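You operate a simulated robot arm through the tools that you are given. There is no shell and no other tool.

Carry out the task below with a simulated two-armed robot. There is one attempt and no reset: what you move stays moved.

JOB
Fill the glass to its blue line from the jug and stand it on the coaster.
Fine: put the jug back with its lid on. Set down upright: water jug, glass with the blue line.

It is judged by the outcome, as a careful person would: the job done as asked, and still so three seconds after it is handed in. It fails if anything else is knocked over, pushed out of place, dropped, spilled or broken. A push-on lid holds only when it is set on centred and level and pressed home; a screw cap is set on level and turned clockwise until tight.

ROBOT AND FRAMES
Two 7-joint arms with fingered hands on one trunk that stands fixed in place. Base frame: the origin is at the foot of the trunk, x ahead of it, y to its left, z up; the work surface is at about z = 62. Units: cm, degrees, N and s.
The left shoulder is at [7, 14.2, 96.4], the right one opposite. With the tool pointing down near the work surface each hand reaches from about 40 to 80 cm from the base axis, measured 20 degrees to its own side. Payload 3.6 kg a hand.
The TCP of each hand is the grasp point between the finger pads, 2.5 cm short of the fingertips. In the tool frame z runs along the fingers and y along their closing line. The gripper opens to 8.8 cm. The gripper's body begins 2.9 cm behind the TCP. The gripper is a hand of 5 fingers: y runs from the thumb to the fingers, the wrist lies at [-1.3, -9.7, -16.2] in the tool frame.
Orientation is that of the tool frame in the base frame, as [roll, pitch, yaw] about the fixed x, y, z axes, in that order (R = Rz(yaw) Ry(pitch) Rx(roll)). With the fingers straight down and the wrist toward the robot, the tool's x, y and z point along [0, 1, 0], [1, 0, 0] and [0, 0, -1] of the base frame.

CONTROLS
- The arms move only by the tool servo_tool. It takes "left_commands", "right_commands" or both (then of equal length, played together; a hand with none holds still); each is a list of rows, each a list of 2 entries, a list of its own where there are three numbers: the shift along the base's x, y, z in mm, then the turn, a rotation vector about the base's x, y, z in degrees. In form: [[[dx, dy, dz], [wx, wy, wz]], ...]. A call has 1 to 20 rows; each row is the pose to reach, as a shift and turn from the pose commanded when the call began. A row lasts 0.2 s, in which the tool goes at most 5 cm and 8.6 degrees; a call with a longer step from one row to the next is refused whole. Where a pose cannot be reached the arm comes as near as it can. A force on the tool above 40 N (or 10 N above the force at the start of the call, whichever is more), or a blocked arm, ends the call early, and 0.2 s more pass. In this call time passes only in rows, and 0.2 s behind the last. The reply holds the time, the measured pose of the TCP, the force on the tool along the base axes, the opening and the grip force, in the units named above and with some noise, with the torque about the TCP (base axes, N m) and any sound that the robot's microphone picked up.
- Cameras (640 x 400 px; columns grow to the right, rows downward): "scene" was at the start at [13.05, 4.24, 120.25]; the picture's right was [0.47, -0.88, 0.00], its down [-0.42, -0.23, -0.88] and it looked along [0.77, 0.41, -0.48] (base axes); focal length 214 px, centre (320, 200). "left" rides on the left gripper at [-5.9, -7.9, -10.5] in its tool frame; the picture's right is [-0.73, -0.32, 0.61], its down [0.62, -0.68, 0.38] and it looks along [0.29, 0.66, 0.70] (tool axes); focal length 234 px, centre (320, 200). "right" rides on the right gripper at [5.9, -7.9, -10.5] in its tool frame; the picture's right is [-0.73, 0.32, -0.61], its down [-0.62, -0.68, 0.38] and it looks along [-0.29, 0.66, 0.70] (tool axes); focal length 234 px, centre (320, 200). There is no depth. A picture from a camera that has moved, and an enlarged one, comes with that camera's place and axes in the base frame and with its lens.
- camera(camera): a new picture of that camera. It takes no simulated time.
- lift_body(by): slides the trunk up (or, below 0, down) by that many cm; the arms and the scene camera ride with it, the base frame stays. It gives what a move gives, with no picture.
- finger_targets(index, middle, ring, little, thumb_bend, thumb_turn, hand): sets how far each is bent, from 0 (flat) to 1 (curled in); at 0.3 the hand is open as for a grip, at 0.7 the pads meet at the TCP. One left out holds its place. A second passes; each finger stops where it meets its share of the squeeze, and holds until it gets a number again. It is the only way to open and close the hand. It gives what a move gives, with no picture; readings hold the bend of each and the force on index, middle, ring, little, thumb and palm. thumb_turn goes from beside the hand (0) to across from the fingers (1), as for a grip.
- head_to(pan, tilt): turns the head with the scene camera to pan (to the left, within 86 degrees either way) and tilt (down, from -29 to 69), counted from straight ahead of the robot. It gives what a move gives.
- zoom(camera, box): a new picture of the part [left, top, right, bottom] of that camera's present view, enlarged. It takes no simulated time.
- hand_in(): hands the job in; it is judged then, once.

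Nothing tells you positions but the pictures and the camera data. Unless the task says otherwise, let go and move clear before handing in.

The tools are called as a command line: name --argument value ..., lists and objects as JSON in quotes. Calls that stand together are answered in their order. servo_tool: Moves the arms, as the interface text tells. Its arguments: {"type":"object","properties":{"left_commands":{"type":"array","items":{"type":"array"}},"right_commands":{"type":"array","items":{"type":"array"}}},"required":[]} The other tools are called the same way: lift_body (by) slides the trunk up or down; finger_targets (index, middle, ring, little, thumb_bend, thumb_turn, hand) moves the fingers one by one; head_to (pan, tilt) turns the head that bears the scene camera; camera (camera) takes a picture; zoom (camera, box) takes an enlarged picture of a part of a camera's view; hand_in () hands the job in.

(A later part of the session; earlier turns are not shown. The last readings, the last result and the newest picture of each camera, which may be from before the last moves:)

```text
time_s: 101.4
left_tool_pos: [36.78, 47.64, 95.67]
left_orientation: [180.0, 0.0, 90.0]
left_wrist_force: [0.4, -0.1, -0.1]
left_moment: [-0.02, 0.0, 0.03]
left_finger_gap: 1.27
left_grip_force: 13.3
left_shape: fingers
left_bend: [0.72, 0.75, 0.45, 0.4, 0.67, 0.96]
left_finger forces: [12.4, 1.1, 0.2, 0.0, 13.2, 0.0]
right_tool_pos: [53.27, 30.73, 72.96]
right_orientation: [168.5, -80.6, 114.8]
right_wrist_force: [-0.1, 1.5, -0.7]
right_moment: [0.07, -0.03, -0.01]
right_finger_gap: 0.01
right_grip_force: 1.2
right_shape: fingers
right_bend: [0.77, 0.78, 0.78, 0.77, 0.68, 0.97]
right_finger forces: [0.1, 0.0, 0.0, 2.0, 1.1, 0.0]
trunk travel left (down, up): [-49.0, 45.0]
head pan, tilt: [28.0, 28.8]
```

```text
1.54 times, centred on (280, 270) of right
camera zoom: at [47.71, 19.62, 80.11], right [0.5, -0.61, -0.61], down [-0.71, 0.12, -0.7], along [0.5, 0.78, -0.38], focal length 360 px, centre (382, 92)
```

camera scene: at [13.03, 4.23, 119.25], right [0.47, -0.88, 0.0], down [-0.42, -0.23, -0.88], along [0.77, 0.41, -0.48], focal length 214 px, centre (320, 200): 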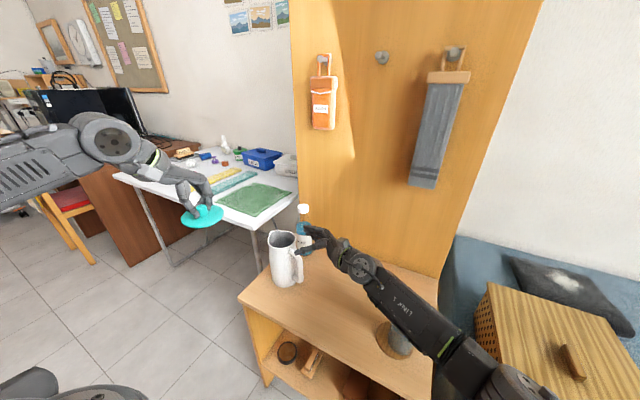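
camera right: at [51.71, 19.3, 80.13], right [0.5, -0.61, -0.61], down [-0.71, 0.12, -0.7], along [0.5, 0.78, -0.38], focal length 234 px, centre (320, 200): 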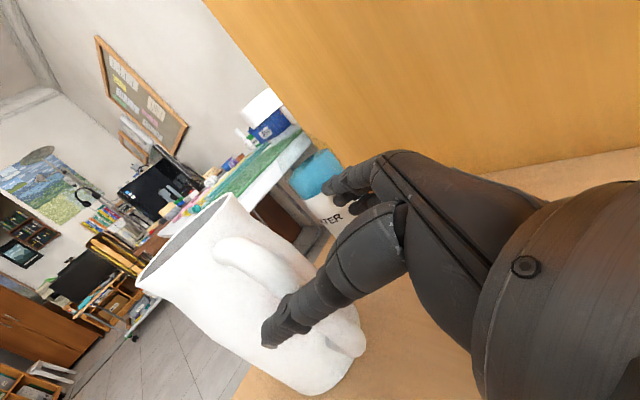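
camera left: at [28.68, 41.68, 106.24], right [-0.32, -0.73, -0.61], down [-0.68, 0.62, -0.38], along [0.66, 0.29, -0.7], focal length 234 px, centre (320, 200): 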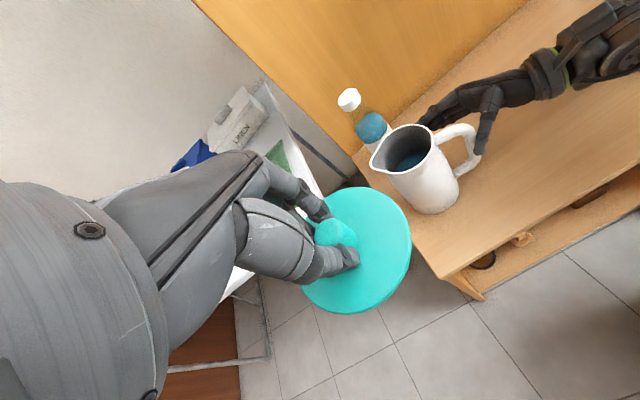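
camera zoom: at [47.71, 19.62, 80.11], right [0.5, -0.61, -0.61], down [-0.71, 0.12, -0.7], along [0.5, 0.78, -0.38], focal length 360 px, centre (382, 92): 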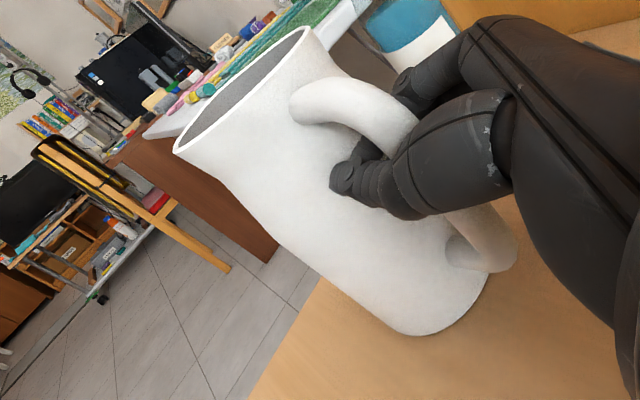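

The fingers wrap the bar and draw it into the palm, with the jug staying upright. I'll tighten further.

finger_targets --hand "right" --index 0.88 --middle 0.88 --ring 0.88 --little 0.88 --thumb_bend 0.8

zoom --camera "scene" --box '[260, 210, 350, 300]'

zoom --camera "left" --box '[370, 60, 550, 220]'

zoom --camera "right" --box '[120, 140, 440, 400]'

```text
time_s: 102.4
left_tool_pos: [36.62, 47.7, 95.67]
left_orientation: [179.9, 0.0, 90.1]
left_wrist_force: [-0.4, 0.1, 0.3]
left_moment: [-0.01, 0.01, -0.01]
left_finger_gap: 1.27
left_grip_force: 13.5
left_shape: fingers
left_bend: [0.72, 0.75, 0.45, 0.4, 0.67, 0.96]
left_finger forces: [12.4, 1.1, 0.2, 0.1, 13.3, 0.1]
right_tool_pos: [53.22, 30.72, 72.9]
right_orientation: [168.5, -80.5, 114.9]
right_wrist_force: [-1.9, 2.3, 2.3]
right_moment: [0.56, -0.05, 0.3]
right_finger_gap: 0.65
right_grip_force: 24.3
right_shape: fingers
right_bend: [0.87, 0.87, 0.86, 0.84, 0.75, 0.97]
right_finger forces: [0.1, 1.9, 9.8, 15.7, 20.5, 0.1]
trunk travel left (down, up): [-49.0, 45.0]
head pan, tilt: [28.0, 28.8]
```

```text
4.44 times, centred on (305, 255) of scene
camera zoom: at [12.99, 4.25, 119.25], right [0.47, -0.88, 0.0], down [-0.42, -0.23, -0.88], along [0.77, 0.41, -0.48], focal length 953 px, centre (387, -44)
```

zoom: 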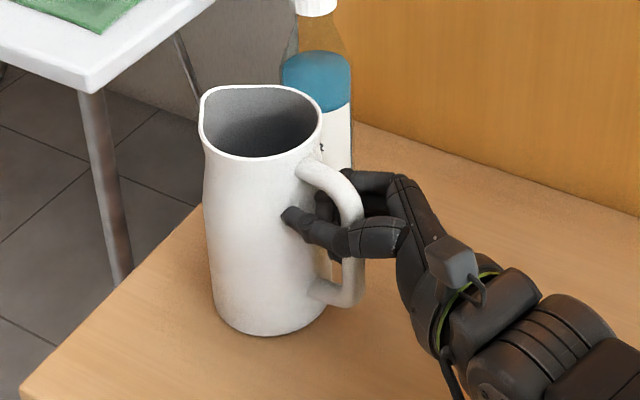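

```text
2.50 times, centred on (460, 140) of left
camera zoom: at [28.65, 41.71, 106.24], right [-0.32, -0.73, -0.61], down [-0.68, 0.62, -0.38], along [0.66, 0.29, -0.7], focal length 585 px, centre (-30, 350)
```

zoom: 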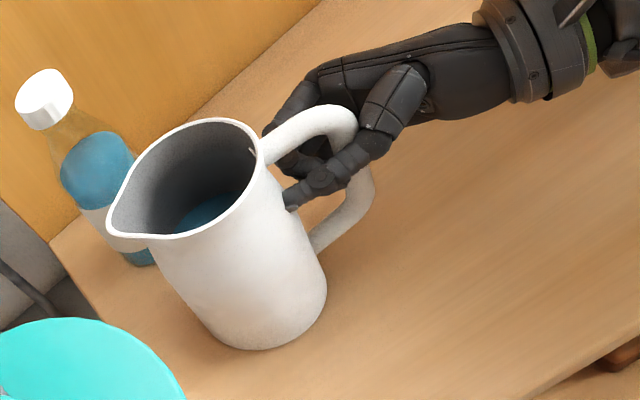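

```text
1.54 times, centred on (280, 270) of right
camera zoom: at [47.65, 19.62, 80.16], right [0.5, -0.61, -0.61], down [-0.71, 0.12, -0.7], along [0.5, 0.78, -0.38], focal length 360 px, centre (382, 92)
```

zoom: 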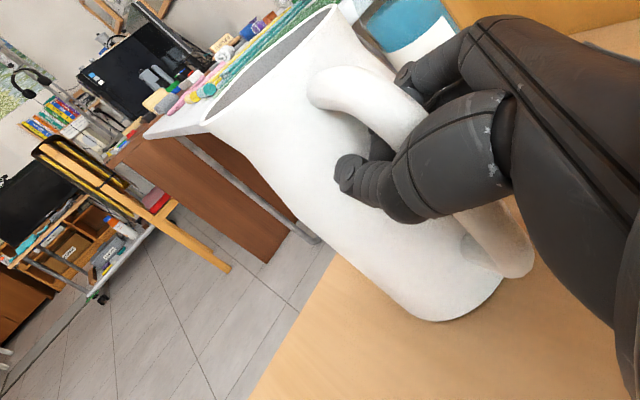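

The ring, little and thumb grip hard, but the index and middle are not engaged yet. I'll curl those further so the top of the bar is held too.

finger_targets --hand "right" --index 1.0 --middle 1.0

zoom --camera "scene" --box '[260, 210, 350, 300]'

zoom --camera "left" --box '[370, 60, 550, 220]'

zoom --camera "right" --box '[120, 140, 440, 400]'

```text
time_s: 103.4
left_tool_pos: [36.85, 47.66, 95.59]
left_orientation: [-179.9, 0.0, 90.0]
left_wrist_force: [0.1, 0.1, -0.2]
left_moment: [0.0, -0.01, 0.04]
left_finger_gap: 1.25
left_grip_force: 13.5
left_shape: fingers
left_bend: [0.72, 0.75, 0.45, 0.4, 0.67, 0.96]
left_finger forces: [12.4, 1.2, 0.3, 0.1, 13.2, 0.0]
right_tool_pos: [53.31, 30.62, 72.95]
right_orientation: [169.2, -80.6, 114.3]
right_wrist_force: [0.1, 0.3, 0.4]
right_moment: [0.06, -0.17, 0.04]
right_finger_gap: 3.05
right_grip_force: 5.6
right_shape: fingers
right_bend: [1.0, 0.99, 0.88, 0.88, 0.79, 0.98]
right_finger forces: [2.6, 2.7, 0.0, 4.5, 0.6, 0.7]
trunk travel left (down, up): [-49.0, 45.0]
head pan, tilt: [28.0, 28.8]
```

```text
4.44 times, centred on (305, 255) of scene
camera zoom: at [13.1, 4.28, 119.24], right [0.47, -0.88, 0.0], down [-0.43, -0.23, -0.88], along [0.77, 0.41, -0.48], focal length 953 px, centre (387, -44)
```

zoom: 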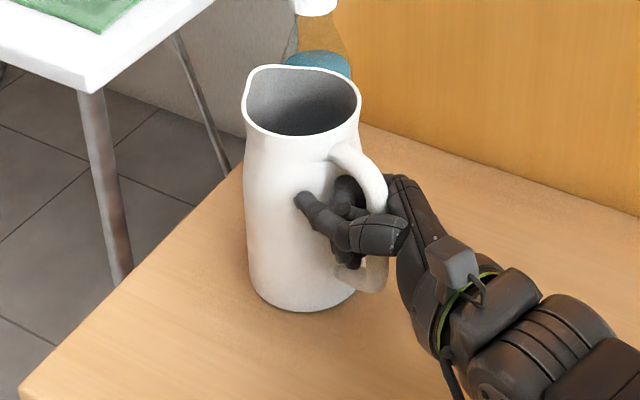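

```text
2.50 times, centred on (460, 140) of left
camera zoom: at [28.75, 41.73, 106.19], right [-0.32, -0.73, -0.61], down [-0.68, 0.62, -0.38], along [0.66, 0.29, -0.7], focal length 585 px, centre (-30, 350)
```

zoom: 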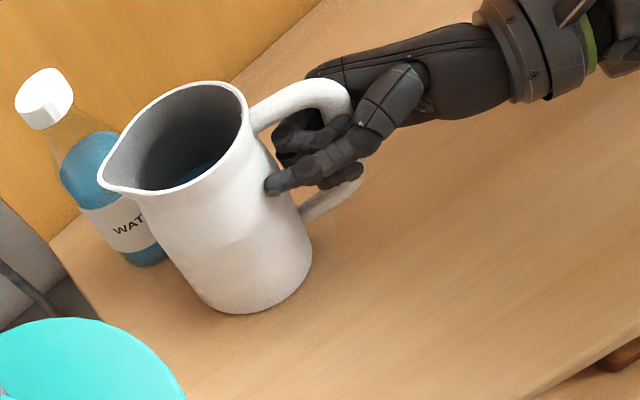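

```text
1.54 times, centred on (280, 270) of right
camera zoom: at [47.74, 19.63, 80.09], right [0.5, -0.62, -0.61], down [-0.71, 0.12, -0.7], along [0.5, 0.78, -0.38], focal length 360 px, centre (382, 92)
```

zoom: 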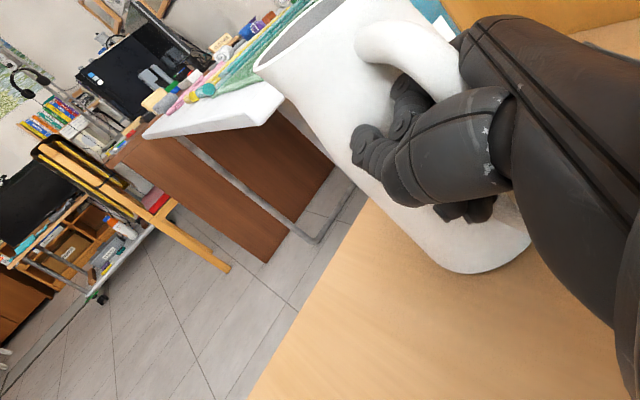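

The fist is now curled through the handle, caging the bar. I'll curl the ring and little fingers too.

finger_targets --hand "right" --ring 1.0 --little 1.0

zoom --camera "scene" --box '[260, 200, 350, 290]'

zoom --camera "left" --box '[370, 60, 550, 220]'

zoom --camera "right" --box '[120, 140, 440, 400]'

```text
time_s: 104.4
left_tool_pos: [36.74, 47.61, 95.55]
left_orientation: [-180.0, 0.1, 89.9]
left_wrist_force: [-0.5, 0.4, -1.1]
left_moment: [-0.03, -0.02, 0.0]
left_finger_gap: 1.29
left_grip_force: 13.0
left_shape: fingers
left_bend: [0.72, 0.75, 0.45, 0.4, 0.67, 0.96]
left_finger forces: [12.4, 1.1, 0.2, 0.1, 13.2, 0.1]
right_tool_pos: [53.23, 30.6, 72.91]
right_orientation: [168.2, -80.6, 115.3]
right_wrist_force: [0.4, 1.8, 0.5]
right_moment: [0.24, -0.2, 0.05]
right_finger_gap: 3.09
right_grip_force: 23.8
right_shape: fingers
right_bend: [1.0, 0.99, 0.99, 0.98, 0.79, 0.98]
right_finger forces: [1.3, 1.9, 3.0, 34.8, 3.0, 3.1]
trunk travel left (down, up): [-49.0, 45.0]
head pan, tilt: [28.0, 28.8]
```

```text
4.44 times, centred on (305, 245) of scene
camera zoom: at [13.08, 4.28, 119.24], right [0.47, -0.88, 0.0], down [-0.42, -0.23, -0.88], along [0.77, 0.41, -0.48], focal length 953 px, centre (387, 0)
```

zoom: 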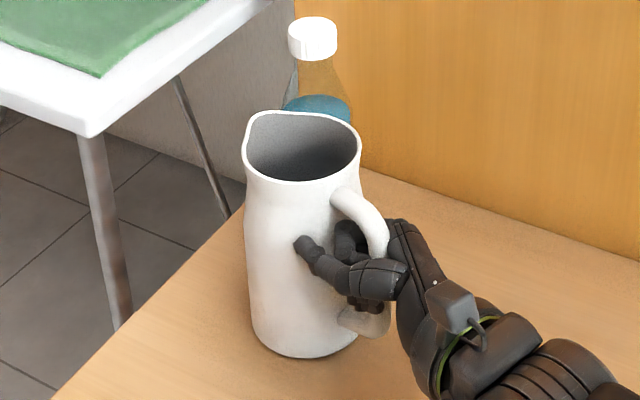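

```text
2.50 times, centred on (460, 140) of left
camera zoom: at [28.73, 41.73, 106.2], right [-0.32, -0.73, -0.61], down [-0.68, 0.62, -0.38], along [0.66, 0.29, -0.7], focal length 585 px, centre (-30, 350)
```

zoom: 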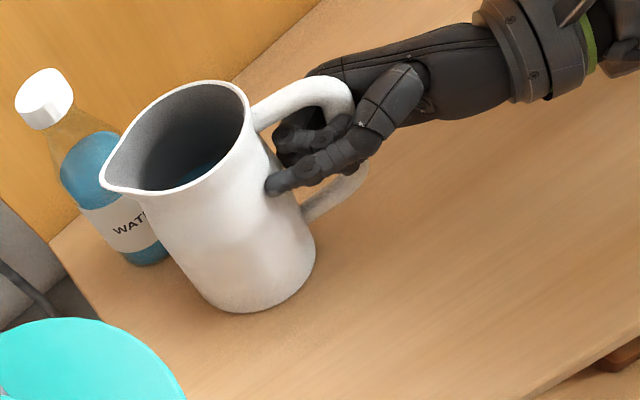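

```text
1.54 times, centred on (280, 270) of right
camera zoom: at [47.72, 19.63, 80.11], right [0.5, -0.61, -0.61], down [-0.71, 0.12, -0.7], along [0.5, 0.78, -0.38], focal length 360 px, centre (382, 92)
```

zoom: 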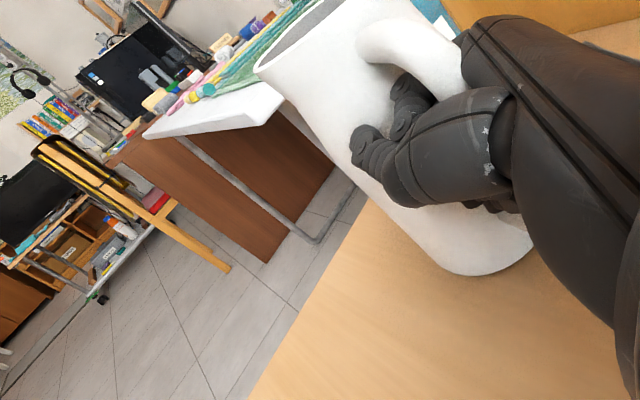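

The bar is caged with a strong hold. I'll test by raising everything 1.5 cm with the trunk, which is straight up with no arm motion.

lift_body --by 1.5

zoom --camera "scene" --box '[260, 200, 350, 290]'

zoom --camera "left" --box '[370, 60, 550, 220]'

zoom --camera "right" --box '[120, 140, 440, 400]'

```text
time_s: 105.0
left_tool_pos: [36.79, 47.59, 97.16]
left_orientation: [180.0, -0.1, 90.0]
left_wrist_force: [-0.3, 0.0, -0.6]
left_moment: [0.0, -0.04, 0.02]
left_finger_gap: 1.27
left_grip_force: 13.9
left_shape: fingers
left_bend: [0.72, 0.75, 0.45, 0.4, 0.67, 0.96]
left_finger forces: [12.4, 1.2, 0.2, 0.0, 13.2, 0.0]
right_tool_pos: [53.38, 30.69, 74.55]
right_orientation: [169.3, -80.6, 114.0]
right_wrist_force: [-0.8, -1.9, -0.8]
right_moment: [0.02, -0.02, -0.05]
right_finger_gap: 3.09
right_grip_force: 13.4
right_shape: fingers
right_bend: [1.0, 1.0, 1.0, 0.98, 0.79, 0.98]
right_finger forces: [1.1, 1.0, 2.6, 19.8, 0.5, 1.4]
trunk travel left (down, up): [-50.5, 43.5]
head pan, tilt: [28.0, 28.8]
```

```text
4.44 times, centred on (305, 245) of scene
camera zoom: at [13.08, 4.25, 120.75], right [0.47, -0.88, 0.0], down [-0.42, -0.23, -0.88], along [0.77, 0.41, -0.48], focal length 953 px, centre (387, 0)
```

zoom: 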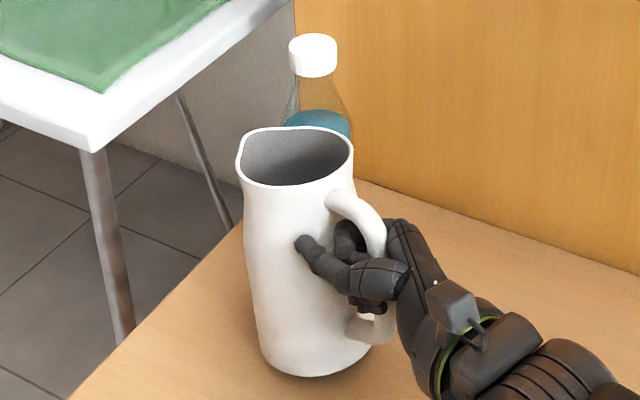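

```text
2.50 times, centred on (460, 140) of left
camera zoom: at [28.75, 41.7, 107.72], right [-0.32, -0.73, -0.61], down [-0.68, 0.62, -0.38], along [0.66, 0.29, -0.7], focal length 585 px, centre (-30, 350)
```

zoom: 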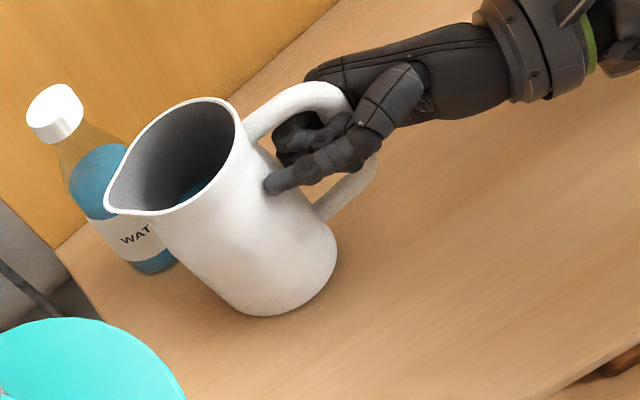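

```text
1.54 times, centred on (280, 270) of right
camera zoom: at [47.74, 19.59, 81.62], right [0.5, -0.61, -0.61], down [-0.71, 0.12, -0.7], along [0.5, 0.78, -0.38], focal length 360 px, centre (382, 92)
```

zoom: 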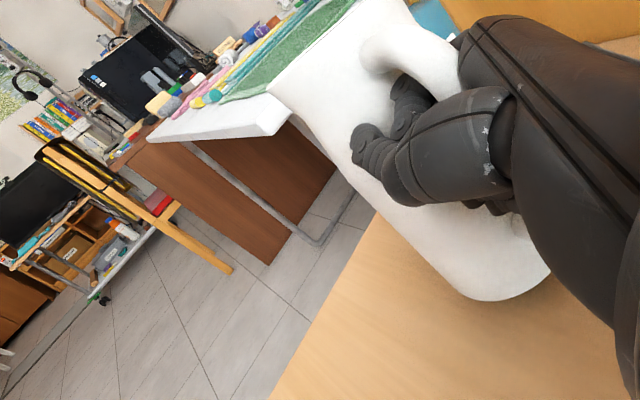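

The jug pivots slightly within the fist as it lifts, with spout side down. I'll continue in small steps to see where it locks.

lift_body --by 1.5

zoom --camera "scene" --box '[260, 200, 350, 290]'

zoom --camera "left" --box '[370, 60, 550, 220]'

```text
time_s: 105.6
left_tool_pos: [36.84, 47.6, 98.61]
left_orientation: [-180.0, 0.0, 90.0]
left_wrist_force: [0.6, 0.4, -0.4]
left_moment: [-0.01, 0.0, 0.01]
left_finger_gap: 1.25
left_grip_force: 13.5
left_shape: fingers
left_bend: [0.72, 0.75, 0.45, 0.4, 0.67, 0.96]
left_finger forces: [12.5, 1.3, 0.2, 0.0, 13.1, 0.0]
right_tool_pos: [53.27, 30.66, 76.12]
right_orientation: [168.8, -80.6, 114.6]
right_wrist_force: [-0.2, -1.8, -3.5]
right_moment: [-0.06, 0.14, -0.03]
right_finger_gap: 3.05
right_grip_force: 8.8
right_shape: fingers
right_bend: [1.0, 1.0, 1.0, 0.99, 0.79, 0.98]
right_finger forces: [5.4, 0.5, 2.0, 10.6, 0.1, 0.0]
trunk travel left (down, up): [-52.0, 42.0]
head pan, tilt: [28.0, 28.8]
```

```text
4.44 times, centred on (305, 245) of scene
camera zoom: at [13.1, 4.26, 122.25], right [0.47, -0.88, 0.0], down [-0.43, -0.23, -0.88], along [0.77, 0.41, -0.48], focal length 953 px, centre (387, 0)
```

zoom: 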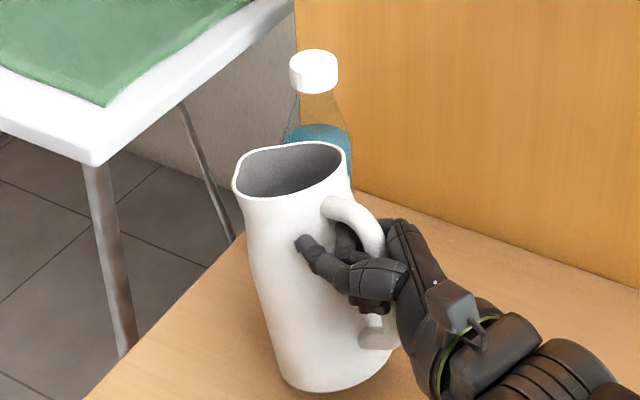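

```text
2.50 times, centred on (460, 140) of left
camera zoom: at [28.76, 41.71, 109.21], right [-0.32, -0.73, -0.61], down [-0.68, 0.62, -0.38], along [0.66, 0.29, -0.7], focal length 585 px, centre (-30, 350)
```

zoom: 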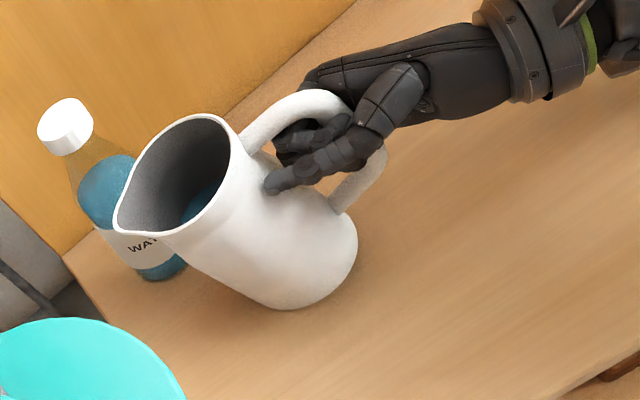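

The index finger is now taking load at a tilt of about 16°, and a half-full jug won't pour until about 55°. I'll continue lifting gently.

lift_body --by 1.5

zoom --camera "scene" --box '[260, 200, 350, 300]'

zoom --camera "left" --box '[370, 60, 550, 220]'

```text
time_s: 106.3
left_tool_pos: [36.84, 47.68, 100.04]
left_orientation: [-180.0, 0.0, 90.0]
left_wrist_force: [0.3, 0.2, -0.5]
left_moment: [-0.02, 0.0, 0.01]
left_finger_gap: 1.26
left_grip_force: 13.2
left_shape: fingers
left_bend: [0.72, 0.75, 0.45, 0.4, 0.67, 0.96]
left_finger forces: [12.4, 1.1, 0.1, 0.1, 13.2, 0.1]
right_tool_pos: [53.32, 30.73, 77.49]
right_orientation: [169.4, -80.6, 114.1]
right_wrist_force: [0.3, -0.5, -6.0]
right_moment: [-0.07, 0.23, -0.03]
right_finger_gap: 3.05
right_grip_force: 10.8
right_shape: fingers
right_bend: [1.0, 1.0, 1.0, 0.99, 0.79, 0.97]
right_finger forces: [10.4, 0.5, 1.7, 6.7, 0.0, 1.5]
trunk travel left (down, up): [-53.5, 40.5]
head pan, tilt: [28.0, 28.8]
```

```text
4.00 times, centred on (305, 250) of scene
camera zoom: at [13.17, 4.32, 123.73], right [0.47, -0.88, 0.0], down [-0.43, -0.23, -0.88], along [0.77, 0.41, -0.48], focal length 858 px, centre (380, 0)
```

zoom: 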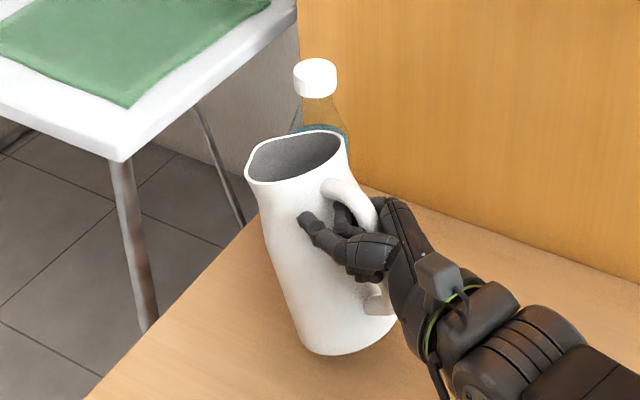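

```text
2.50 times, centred on (460, 140) of left
camera zoom: at [28.81, 41.77, 110.66], right [-0.32, -0.73, -0.61], down [-0.68, 0.62, -0.38], along [0.66, 0.29, -0.7], focal length 585 px, centre (-30, 350)
```

zoom: 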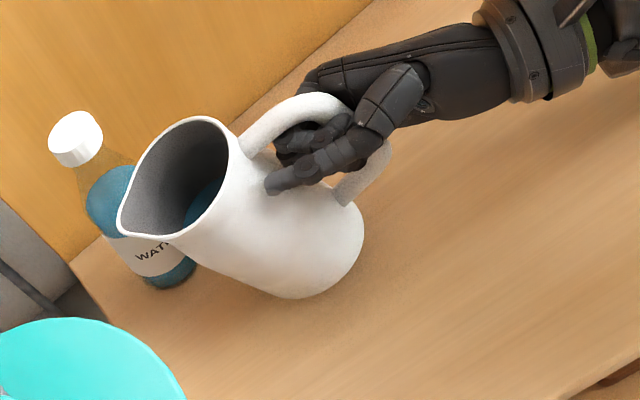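

It is taking the weight (6 N) at about 20° tilt and locking. I'll lift a bit more.

lift_body --by 2

zoom --camera "scene" --box '[260, 200, 350, 300]'

zoom --camera "left" --box '[370, 60, 550, 220]'

camera --camera "right"

```text
time_s: 106.9
left_tool_pos: [36.85, 47.71, 102.07]
left_orientation: [-180.0, 0.1, 90.0]
left_wrist_force: [0.4, -0.4, -0.7]
left_moment: [0.0, 0.03, -0.02]
left_finger_gap: 1.26
left_grip_force: 13.8
left_shape: fingers
left_bend: [0.72, 0.75, 0.45, 0.4, 0.67, 0.96]
left_finger forces: [12.4, 1.2, 0.2, 0.1, 13.2, 0.0]
right_tool_pos: [53.42, 30.73, 79.46]
right_orientation: [169.1, -80.6, 114.3]
right_wrist_force: [-0.2, -0.1, -6.3]
right_moment: [-0.04, 0.18, 0.0]
right_finger_gap: 3.03
right_grip_force: 10.8
right_shape: fingers
right_bend: [1.0, 1.0, 1.0, 0.99, 0.79, 0.97]
right_finger forces: [10.9, 0.4, 1.5, 6.7, 0.0, 1.5]
trunk travel left (down, up): [-55.5, 38.5]
head pan, tilt: [28.0, 28.8]
```

```text
4.00 times, centred on (305, 250) of scene
camera zoom: at [13.19, 4.33, 125.73], right [0.47, -0.88, 0.0], down [-0.43, -0.23, -0.88], along [0.77, 0.41, -0.48], focal length 858 px, centre (380, 0)
```

zoom: 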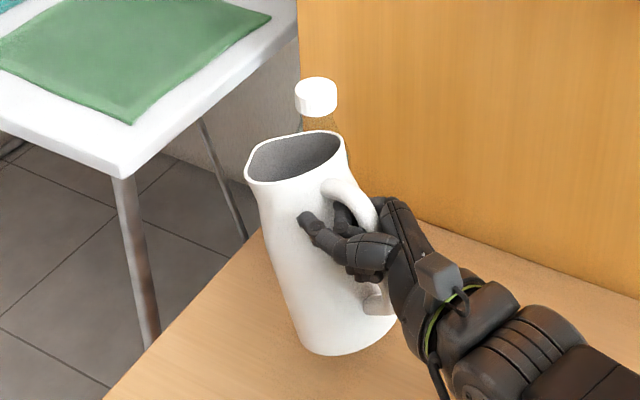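

```text
2.50 times, centred on (460, 140) of left
camera zoom: at [28.83, 41.77, 112.66], right [-0.32, -0.73, -0.61], down [-0.68, 0.62, -0.38], along [0.66, 0.29, -0.7], focal length 585 px, centre (-30, 350)
```

zoom: 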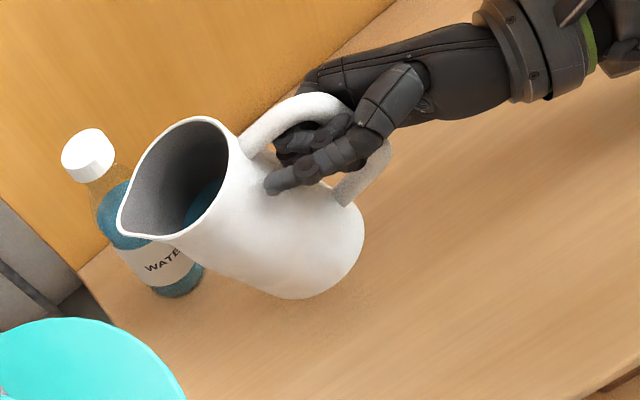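

```text
taken
camera right: at [47.79, 19.66, 86.55], right [0.5, -0.62, -0.61], down [-0.71, 0.12, -0.7], along [0.5, 0.78, -0.38], focal length 234 px, centre (320, 200)
```

right: 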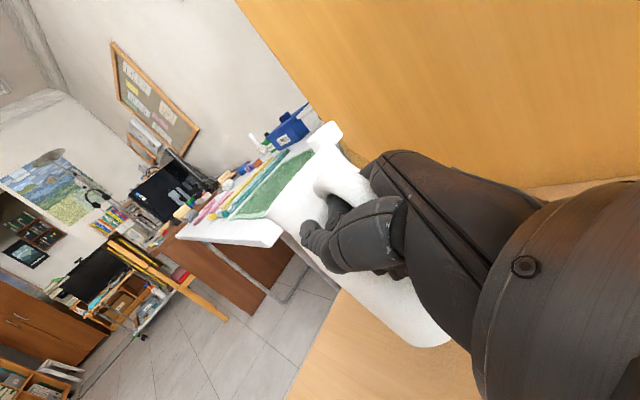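

The jug is lifted and locked firmly in the fist at about 22° tilt, weighing about 6.3 N. I'll raise it with the trunk to clear the glass, then carry it right in small checked steps.

lift_body --by 7

lift_body --by 8

servo_tool --right_commands '[[[-2, -8, 0], [-0.5, 0.1, 0]], [[-4, -17, 0], [-1, 0.2, 0]], [[-6, -27, 0], [-1.6, 0.3, 0]], [[-8, -37, 0], [-2.2, 0.4, 0]], [[-10, -46, 0], [-2.8, 0.5, 0]], [[-11, -50, 0], [-3, 0.5, 0]]]'

camera --camera "scene"

camera --camera "left"

```text
time_s: 108.0
left_tool_pos: [36.77, 47.63, 109.0]
left_orientation: [180.0, 0.1, 90.0]
left_wrist_force: [-0.5, 0.1, -0.7]
left_moment: [0.01, 0.03, -0.02]
left_finger_gap: 1.27
left_grip_force: 14.0
left_shape: fingers
left_bend: [0.72, 0.75, 0.45, 0.4, 0.67, 0.96]
left_finger forces: [12.4, 1.2, 0.2, 0.0, 13.3, 0.1]
right_tool_pos: [53.33, 30.6, 86.36]
right_orientation: [168.6, -80.7, 114.9]
right_wrist_force: [0.3, -0.1, -6.2]
right_moment: [-0.07, 0.25, 0.0]
right_finger_gap: 3.05
right_grip_force: 10.7
right_shape: fingers
right_bend: [1.0, 1.0, 1.0, 0.99, 0.79, 0.97]
right_finger forces: [11.0, 0.3, 1.6, 6.7, 0.0, 1.5]
trunk travel left (down, up): [-62.5, 31.5]
head pan, tilt: [28.0, 28.8]
```

```text
time_s: 109.2
left_tool_pos: [36.82, 47.68, 117.1]
left_orientation: [180.0, 0.0, 90.0]
left_wrist_force: [-0.6, -0.7, 0.0]
left_moment: [0.01, -0.02, 0.02]
left_finger_gap: 1.3
left_grip_force: 13.5
left_shape: fingers
left_bend: [0.72, 0.75, 0.45, 0.4, 0.67, 0.96]
left_finger forces: [12.4, 1.1, 0.2, 0.1, 13.1, 0.1]
right_tool_pos: [53.37, 30.8, 94.28]
right_orientation: [168.5, -80.6, 115.0]
right_wrist_force: [0.6, -0.5, -6.5]
right_moment: [-0.08, 0.25, -0.01]
right_finger_gap: 3.04
right_grip_force: 10.5
right_shape: fingers
right_bend: [1.0, 1.0, 1.0, 0.99, 0.79, 0.97]
right_finger forces: [11.1, 0.4, 1.5, 6.7, 0.1, 1.5]
trunk travel left (down, up): [-70.5, 23.5]
head pan, tilt: [28.0, 28.8]
```

```text
time_s: 110.6
left_tool_pos: [36.73, 47.65, 117.04]
left_orientation: [179.9, 0.0, 90.0]
left_wrist_force: [-0.4, 0.1, -0.9]
left_moment: [0.0, 0.0, 0.02]
left_finger_gap: 1.29
left_grip_force: 13.9
left_shape: fingers
left_bend: [0.72, 0.75, 0.45, 0.4, 0.67, 0.96]
left_finger forces: [12.3, 1.2, 0.2, 0.1, 13.1, 0.1]
right_tool_pos: [52.13, 25.65, 94.45]
right_orientation: [177.0, -77.9, 106.6]
right_wrist_force: [-0.1, -0.1, -5.6]
right_moment: [-0.05, 0.21, 0.02]
right_finger_gap: 3.1
right_grip_force: 11.1
right_shape: fingers
right_bend: [1.0, 1.0, 1.0, 0.99, 0.79, 0.97]
right_finger forces: [11.8, 0.4, 1.7, 6.6, 0.0, 1.7]
trunk travel left (down, up): [-70.5, 23.5]
head pan, tilt: [28.0, 28.8]
```

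```text
taken
camera scene: at [13.16, 4.29, 140.73], right [0.47, -0.88, 0.0], down [-0.43, -0.23, -0.88], along [0.77, 0.41, -0.48], focal length 214 px, centre (320, 200)
```

scene: 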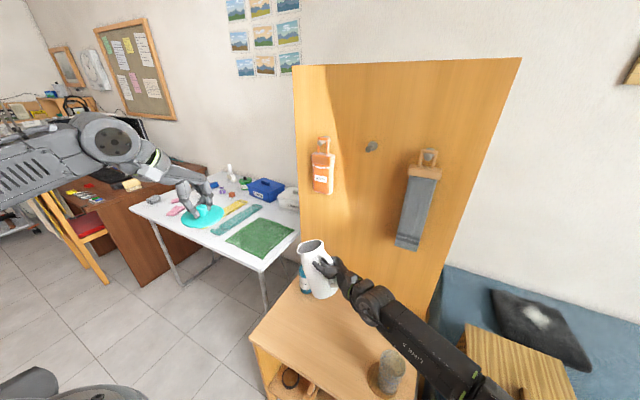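

```text
taken
camera left: at [28.81, 41.74, 127.68], right [-0.32, -0.73, -0.61], down [-0.68, 0.62, -0.38], along [0.66, 0.29, -0.7], focal length 234 px, centre (320, 200)
```

left: 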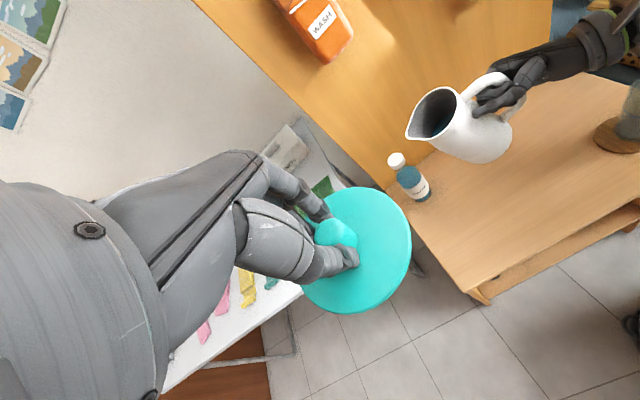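

Stable. I'll continue the carry with gradual tilt.

servo_tool --right_commands '[[[-3, -12, 0], [-0.8, 0.1, 0]], [[-6, -25, 0], [-1.6, 0.3, 0]], [[-9, -38, 0], [-2.4, 0.4, 0]], [[-12, -51, 0], [-3.2, 0.6, 0]], [[-15, -64, 0], [-4, 0.7, 0]], [[-17, -77, 0], [-4.8, 0.8, 0]], [[-19, -86, 0], [-5.4, 0.9, 0]], [[-20, -90, 0], [-5.9, 1.0, 0]]]'

camera --camera "scene"

camera --camera "left"

```text
time_s: 112.4
left_tool_pos: [36.86, 47.68, 117.03]
left_orientation: [-180.0, 0.0, 90.0]
left_wrist_force: [0.0, 1.0, -0.7]
left_moment: [-0.02, 0.0, 0.01]
left_finger_gap: 1.26
left_grip_force: 13.2
left_shape: fingers
left_bend: [0.72, 0.75, 0.45, 0.4, 0.67, 0.96]
left_finger forces: [12.4, 1.2, 0.2, 0.0, 13.3, 0.0]
right_tool_pos: [50.28, 16.69, 94.37]
right_orientation: [-174.4, -72.4, 98.2]
right_wrist_force: [-0.7, 0.2, -6.0]
right_moment: [-0.03, 0.25, 0.0]
right_finger_gap: 3.05
right_grip_force: 10.7
right_shape: fingers
right_bend: [1.0, 1.0, 1.0, 0.99, 0.79, 0.97]
right_finger forces: [11.9, 0.5, 1.7, 6.6, 0.0, 1.6]
trunk travel left (down, up): [-70.5, 23.5]
head pan, tilt: [28.0, 28.8]
```

```text
taken
camera scene: at [13.16, 4.28, 140.73], right [0.47, -0.88, 0.0], down [-0.43, -0.23, -0.88], along [0.77, 0.41, -0.48], focal length 214 px, centre (320, 200)
```

scene: 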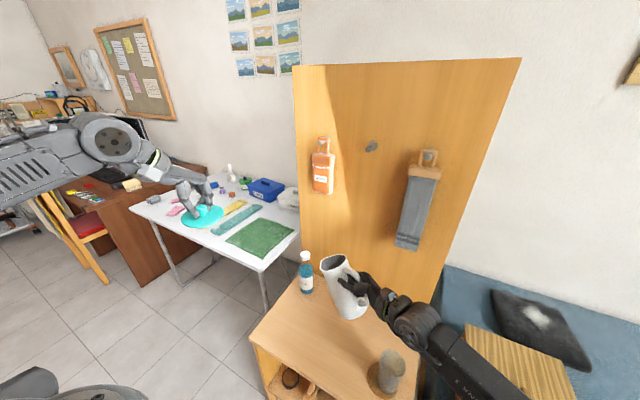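

```text
taken
camera left: at [28.81, 41.74, 127.68], right [-0.32, -0.73, -0.61], down [-0.68, 0.62, -0.38], along [0.66, 0.29, -0.7], focal length 234 px, centre (320, 200)
```

left: 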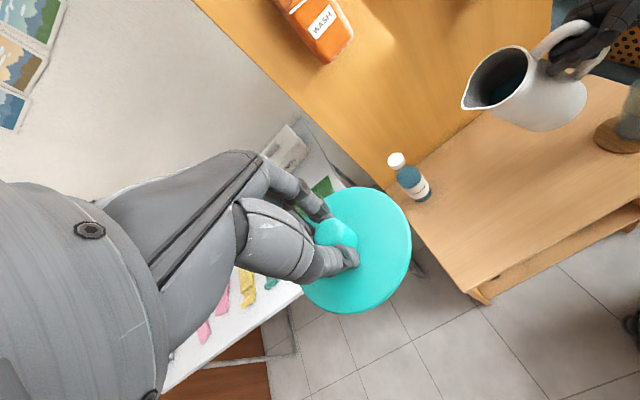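

servo_tool --right_commands '[[[-3, -12, 0], [-0.8, 0.1, 0]], [[-6, -25, 0], [-1.6, 0.3, 0]], [[-9, -38, 0], [-2.4, 0.4, 0]], [[-12, -51, 0], [-3.2, 0.6, 0]], [[-15, -64, 0], [-4, 0.7, 0]], [[-19, -77, 0], [-4.8, 0.8, 0]], [[-22, -87, 0], [-5.4, 0.9, 0]], [[-25, -92, 0], [-5.9, 1.0, 0]]]'

camera --camera "scene"

camera --camera "left"

```text
time_s: 114.2
left_tool_pos: [36.75, 47.71, 117.12]
left_orientation: [179.9, 0.1, 90.0]
left_wrist_force: [0.2, 0.1, -0.3]
left_moment: [-0.04, -0.01, 0.01]
left_finger_gap: 1.22
left_grip_force: 13.4
left_shape: fingers
left_bend: [0.72, 0.75, 0.45, 0.4, 0.67, 0.96]
left_finger forces: [12.3, 1.2, 0.2, 0.0, 13.2, 0.0]
right_tool_pos: [47.75, 7.54, 94.42]
right_orientation: [-169.6, -66.6, 93.8]
right_wrist_force: [0.8, 1.2, -6.4]
right_moment: [0.05, 0.21, 0.04]
right_finger_gap: 3.07
right_grip_force: 10.8
right_shape: fingers
right_bend: [1.0, 1.0, 1.0, 0.99, 0.79, 0.97]
right_finger forces: [11.9, 0.5, 1.5, 6.8, 0.0, 1.3]
trunk travel left (down, up): [-70.5, 23.5]
head pan, tilt: [28.0, 28.8]
```

```text
taken
camera scene: at [13.14, 4.25, 140.73], right [0.47, -0.88, 0.0], down [-0.43, -0.23, -0.88], along [0.77, 0.41, -0.48], focal length 214 px, centre (320, 200)
```

scene: 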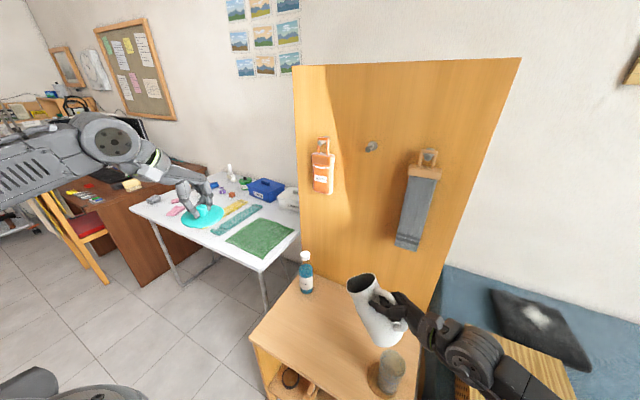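

```text
taken
camera left: at [28.79, 41.71, 127.7], right [-0.32, -0.73, -0.61], down [-0.68, 0.62, -0.38], along [0.66, 0.29, -0.7], focal length 234 px, centre (320, 200)
```

left: 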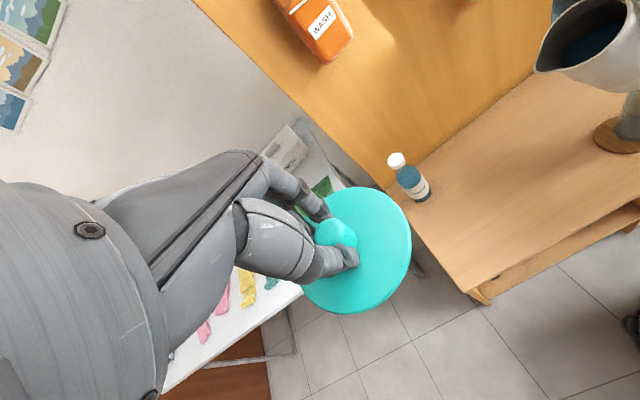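

servo_tool --right_commands '[[[-2, -12, 0], [-0.8, 0.1, 0]], [[-4, -25, 0], [-1.6, 0.3, 0]], [[-7, -38, 0], [-2.4, 0.4, 0]], [[-10, -51, 0], [-3.2, 0.6, 0]], [[-13, -64, 0], [-4, 0.7, 0]], [[-15, -76, 0], [-4.8, 0.8, 0]], [[-17, -84, 0], [-5.4, 0.9, 0]]]'

head_to --pan 2 --tilt 48

camera --camera "scene"

camera --camera "right"

```text
time_s: 115.8
left_tool_pos: [36.73, 47.58, 117.1]
left_orientation: [179.9, 0.0, 90.0]
left_wrist_force: [0.0, 0.2, 0.4]
left_moment: [-0.06, 0.01, -0.01]
left_finger_gap: 1.27
left_grip_force: 13.6
left_shape: fingers
left_bend: [0.72, 0.75, 0.45, 0.4, 0.67, 0.96]
left_finger forces: [12.4, 1.3, 0.2, 0.0, 13.2, 0.1]
right_tool_pos: [46.22, -0.97, 94.45]
right_orientation: [-167.0, -61.3, 91.5]
right_wrist_force: [-0.2, -0.7, -6.1]
right_moment: [0.06, 0.17, 0.02]
right_finger_gap: 3.11
right_grip_force: 11.3
right_shape: fingers
right_bend: [1.0, 1.0, 1.0, 0.99, 0.79, 0.97]
right_finger forces: [11.9, 0.5, 1.6, 7.1, 0.0, 1.1]
trunk travel left (down, up): [-70.5, 23.5]
head pan, tilt: [28.0, 28.8]
```

```text
time_s: 116.7
left_tool_pos: [36.9, 47.6, 117.16]
left_orientation: [-180.0, 0.0, 90.0]
left_wrist_force: [0.2, -0.1, 0.2]
left_moment: [-0.03, 0.01, 0.01]
left_finger_gap: 1.28
left_grip_force: 13.4
left_shape: fingers
left_bend: [0.72, 0.75, 0.45, 0.4, 0.67, 0.96]
left_finger forces: [12.4, 1.1, 0.2, 0.0, 13.3, 0.1]
right_tool_pos: [46.19, -1.02, 94.47]
right_orientation: [-166.9, -61.2, 91.3]
right_wrist_force: [1.1, -0.3, -6.1]
right_moment: [0.07, 0.23, 0.0]
right_finger_gap: 3.06
right_grip_force: 11.3
right_shape: fingers
right_bend: [1.0, 1.0, 1.0, 0.99, 0.79, 0.97]
right_finger forces: [11.8, 0.5, 1.6, 7.0, 0.1, 1.2]
trunk travel left (down, up): [-70.5, 23.5]
head pan, tilt: [2.0, 48.0]
```

```text
taken
camera scene: at [13.0, 0.25, 137.86], right [0.04, -1.0, 0.0], down [-0.74, -0.03, -0.67], along [0.67, 0.02, -0.74], focal length 214 px, centre (320, 200)
```

scene: 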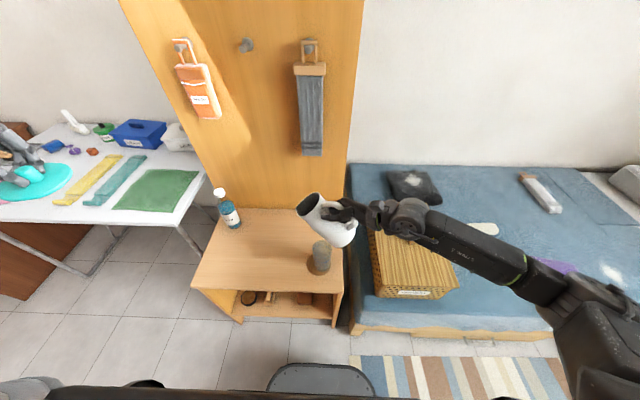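

```text
taken
camera right: at [41.07, -8.79, 105.28], right [0.47, -0.79, -0.39], down [-0.75, -0.12, -0.65], along [0.47, 0.6, -0.65], focal length 234 px, centre (320, 200)
```

right: 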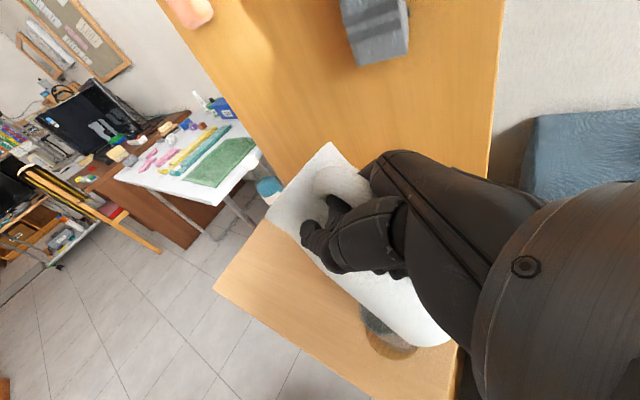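

zoom --camera "scene" --box '[260, 170, 380, 290]'

```text
3.33 times, centred on (320, 230) of scene
camera zoom: at [13.0, 0.25, 137.86], right [0.04, -1.0, 0.0], down [-0.74, -0.03, -0.67], along [0.67, 0.02, -0.74], focal length 715 px, centre (320, 100)
```

zoom: 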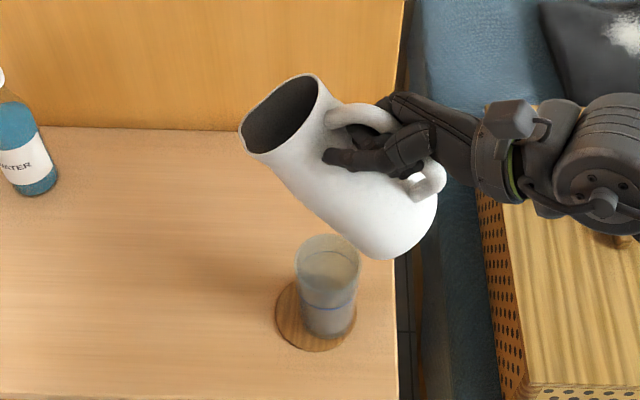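

The lip is where my model predicts, and this view shows both glass (48.1, 0.7) and jug clearly. I'll move the jug so its lip is over the glass, still high.

servo_tool --right_commands '[[[-4, -12, 0], [-0.8, 0.1, 0]], [[-8, -24, 0], [-1.6, 0.3, 0]], [[-12, -37, 0], [-2.4, 0.4, 0]], [[-16, -50, 0], [-3.2, 0.6, 0]], [[-20, -62, 0], [-4, 0.7, 0]], [[-24, -73, 0], [-4.5, 0.8, 0]], [[-27, -80, 0], [-4.9, 0.9, 0]]]'

zoom --camera "scene" --box '[260, 170, 420, 310]'

camera --camera "right"

```text
time_s: 118.3
left_tool_pos: [36.7, 47.59, 117.18]
left_orientation: [-179.9, -0.1, 90.0]
left_wrist_force: [-0.2, -0.4, -0.6]
left_moment: [0.01, 0.01, -0.01]
left_finger_gap: 1.28
left_grip_force: 13.1
left_shape: fingers
left_bend: [0.72, 0.75, 0.45, 0.4, 0.67, 0.96]
left_finger forces: [12.5, 1.2, 0.2, 0.0, 13.2, 0.0]
right_tool_pos: [43.14, -9.22, 94.39]
right_orientation: [-165.2, -56.4, 89.9]
right_wrist_force: [0.5, -0.4, -6.4]
right_moment: [0.11, 0.19, -0.04]
right_finger_gap: 3.09
right_grip_force: 10.5
right_shape: fingers
right_bend: [1.0, 1.0, 1.0, 0.99, 0.79, 0.97]
right_finger forces: [11.7, 0.5, 1.5, 7.2, 0.1, 0.9]
trunk travel left (down, up): [-70.5, 23.5]
head pan, tilt: [2.0, 48.0]
```

```text
2.86 times, centred on (340, 240) of scene
camera zoom: at [12.97, 0.19, 137.86], right [0.03, -1.0, 0.0], down [-0.74, -0.03, -0.67], along [0.67, 0.02, -0.74], focal length 613 px, centre (263, 86)
```

zoom: 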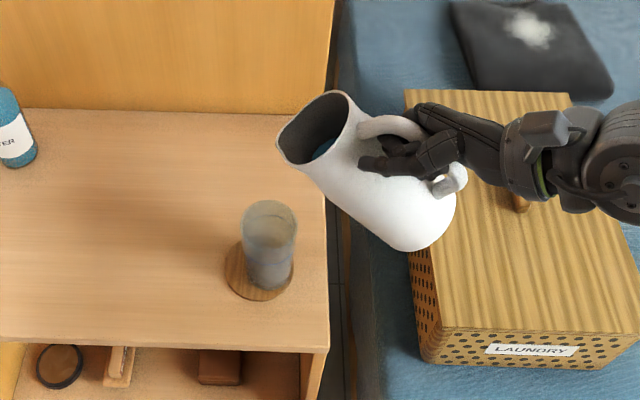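

```text
taken
camera right: at [38.39, -15.93, 105.95], right [0.47, -0.82, -0.33], down [-0.76, -0.18, -0.63], along [0.46, 0.54, -0.71], focal length 234 px, centre (320, 200)
```

right: 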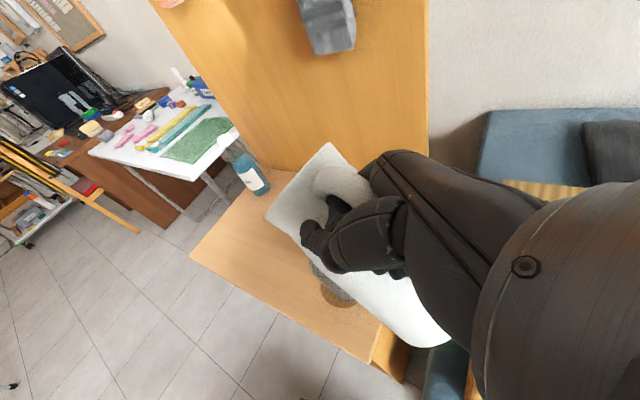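

The lip is directly over the glass. I'll lower the trunk 10 cm, bringing the lip to about 5 cm above the glass rim.

lift_body --by -10

zoom --camera "scene" --box '[260, 190, 420, 330]'

camera --camera "right"

```text
time_s: 119.6
left_tool_pos: [36.83, 47.64, 106.99]
left_orientation: [-179.9, 0.1, 90.0]
left_wrist_force: [0.3, -0.3, -0.3]
left_moment: [0.0, 0.01, 0.01]
left_finger_gap: 1.26
left_grip_force: 12.9
left_shape: fingers
left_bend: [0.72, 0.75, 0.45, 0.4, 0.67, 0.96]
left_finger forces: [12.4, 1.2, 0.2, 0.0, 13.2, 0.1]
right_tool_pos: [43.27, -9.08, 84.44]
right_orientation: [-165.3, -56.5, 89.9]
right_wrist_force: [-0.2, -0.5, -6.5]
right_moment: [0.09, 0.18, -0.02]
right_finger_gap: 3.08
right_grip_force: 10.9
right_shape: fingers
right_bend: [1.0, 1.0, 1.0, 0.99, 0.79, 0.97]
right_finger forces: [11.4, 0.5, 1.5, 7.2, 0.1, 0.9]
trunk travel left (down, up): [-60.5, 33.5]
head pan, tilt: [2.0, 48.0]
```

```text
2.86 times, centred on (340, 260) of scene
camera zoom: at [12.96, 0.21, 127.86], right [0.03, -1.0, 0.0], down [-0.74, -0.03, -0.67], along [0.67, 0.02, -0.74], focal length 613 px, centre (263, 29)
```

zoom: 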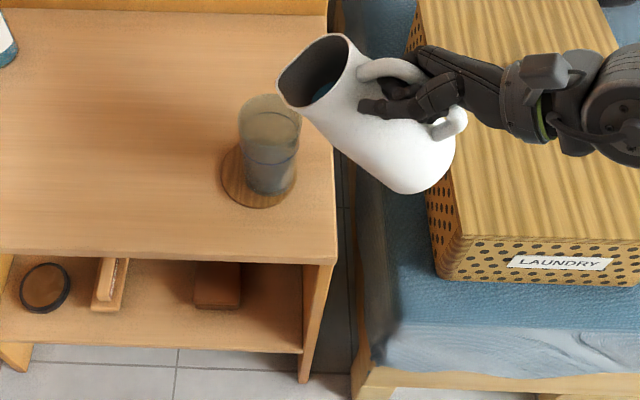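

```text
taken
camera right: at [38.39, -15.9, 95.97], right [0.47, -0.82, -0.33], down [-0.76, -0.18, -0.63], along [0.46, 0.54, -0.71], focal length 234 px, centre (320, 200)
```

right: 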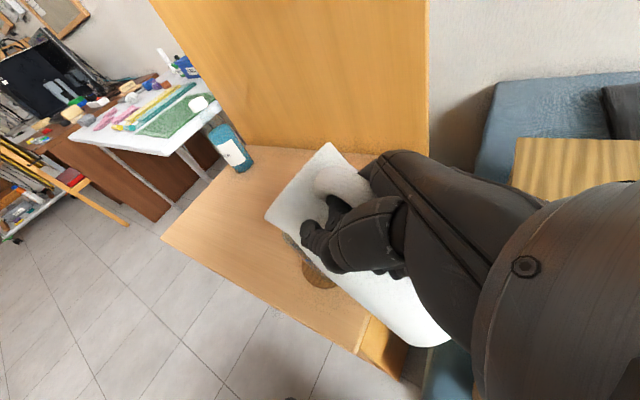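

The lip's drop point is about 0.8 cm short of the glass centre, as planned. I'll tilt slowly with the lip held in place, watching for flow.

servo_tool --right_commands '[[[0, 1, 0], [-1.5, 0.3, 0]], [[0, 3, 0], [-3, 0.5, 0]], [[1, 5, 0], [-4.9, 0.9, 0]], [[1, 6, 0], [-6.4, 1.1, 0]], [[1, 7, 0], [-7.9, 1.4, 0]]]'

zoom --camera "scene" --box '[290, 180, 390, 280]'

```text
time_s: 120.8
left_tool_pos: [36.8, 47.62, 107.11]
left_orientation: [-179.9, 0.0, 89.9]
left_wrist_force: [-0.4, -0.4, -0.6]
left_moment: [0.01, 0.0, -0.02]
left_finger_gap: 1.25
left_grip_force: 13.4
left_shape: fingers
left_bend: [0.72, 0.75, 0.45, 0.4, 0.67, 0.96]
left_finger forces: [12.3, 1.2, 0.2, 0.0, 13.2, 0.1]
right_tool_pos: [43.34, -8.37, 84.4]
right_orientation: [-163.1, -48.4, 88.2]
right_wrist_force: [0.2, -0.6, -5.8]
right_moment: [0.12, 0.18, 0.02]
right_finger_gap: 3.1
right_grip_force: 10.2
right_shape: fingers
right_bend: [1.0, 1.0, 1.0, 0.99, 0.79, 0.97]
right_finger forces: [10.3, 0.5, 1.5, 7.8, 0.0, 0.7]
trunk travel left (down, up): [-60.5, 33.5]
head pan, tilt: [2.0, 48.0]
```

```text
4.00 times, centred on (340, 230) of scene
camera zoom: at [12.99, 0.23, 127.86], right [0.03, -1.0, 0.0], down [-0.74, -0.03, -0.67], along [0.67, 0.02, -0.74], focal length 858 px, centre (240, 80)
```

zoom: 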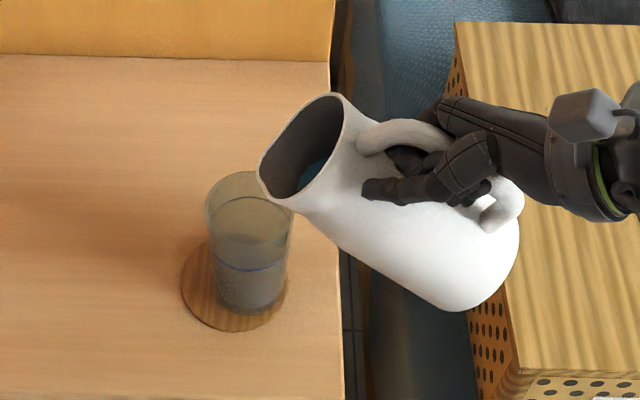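

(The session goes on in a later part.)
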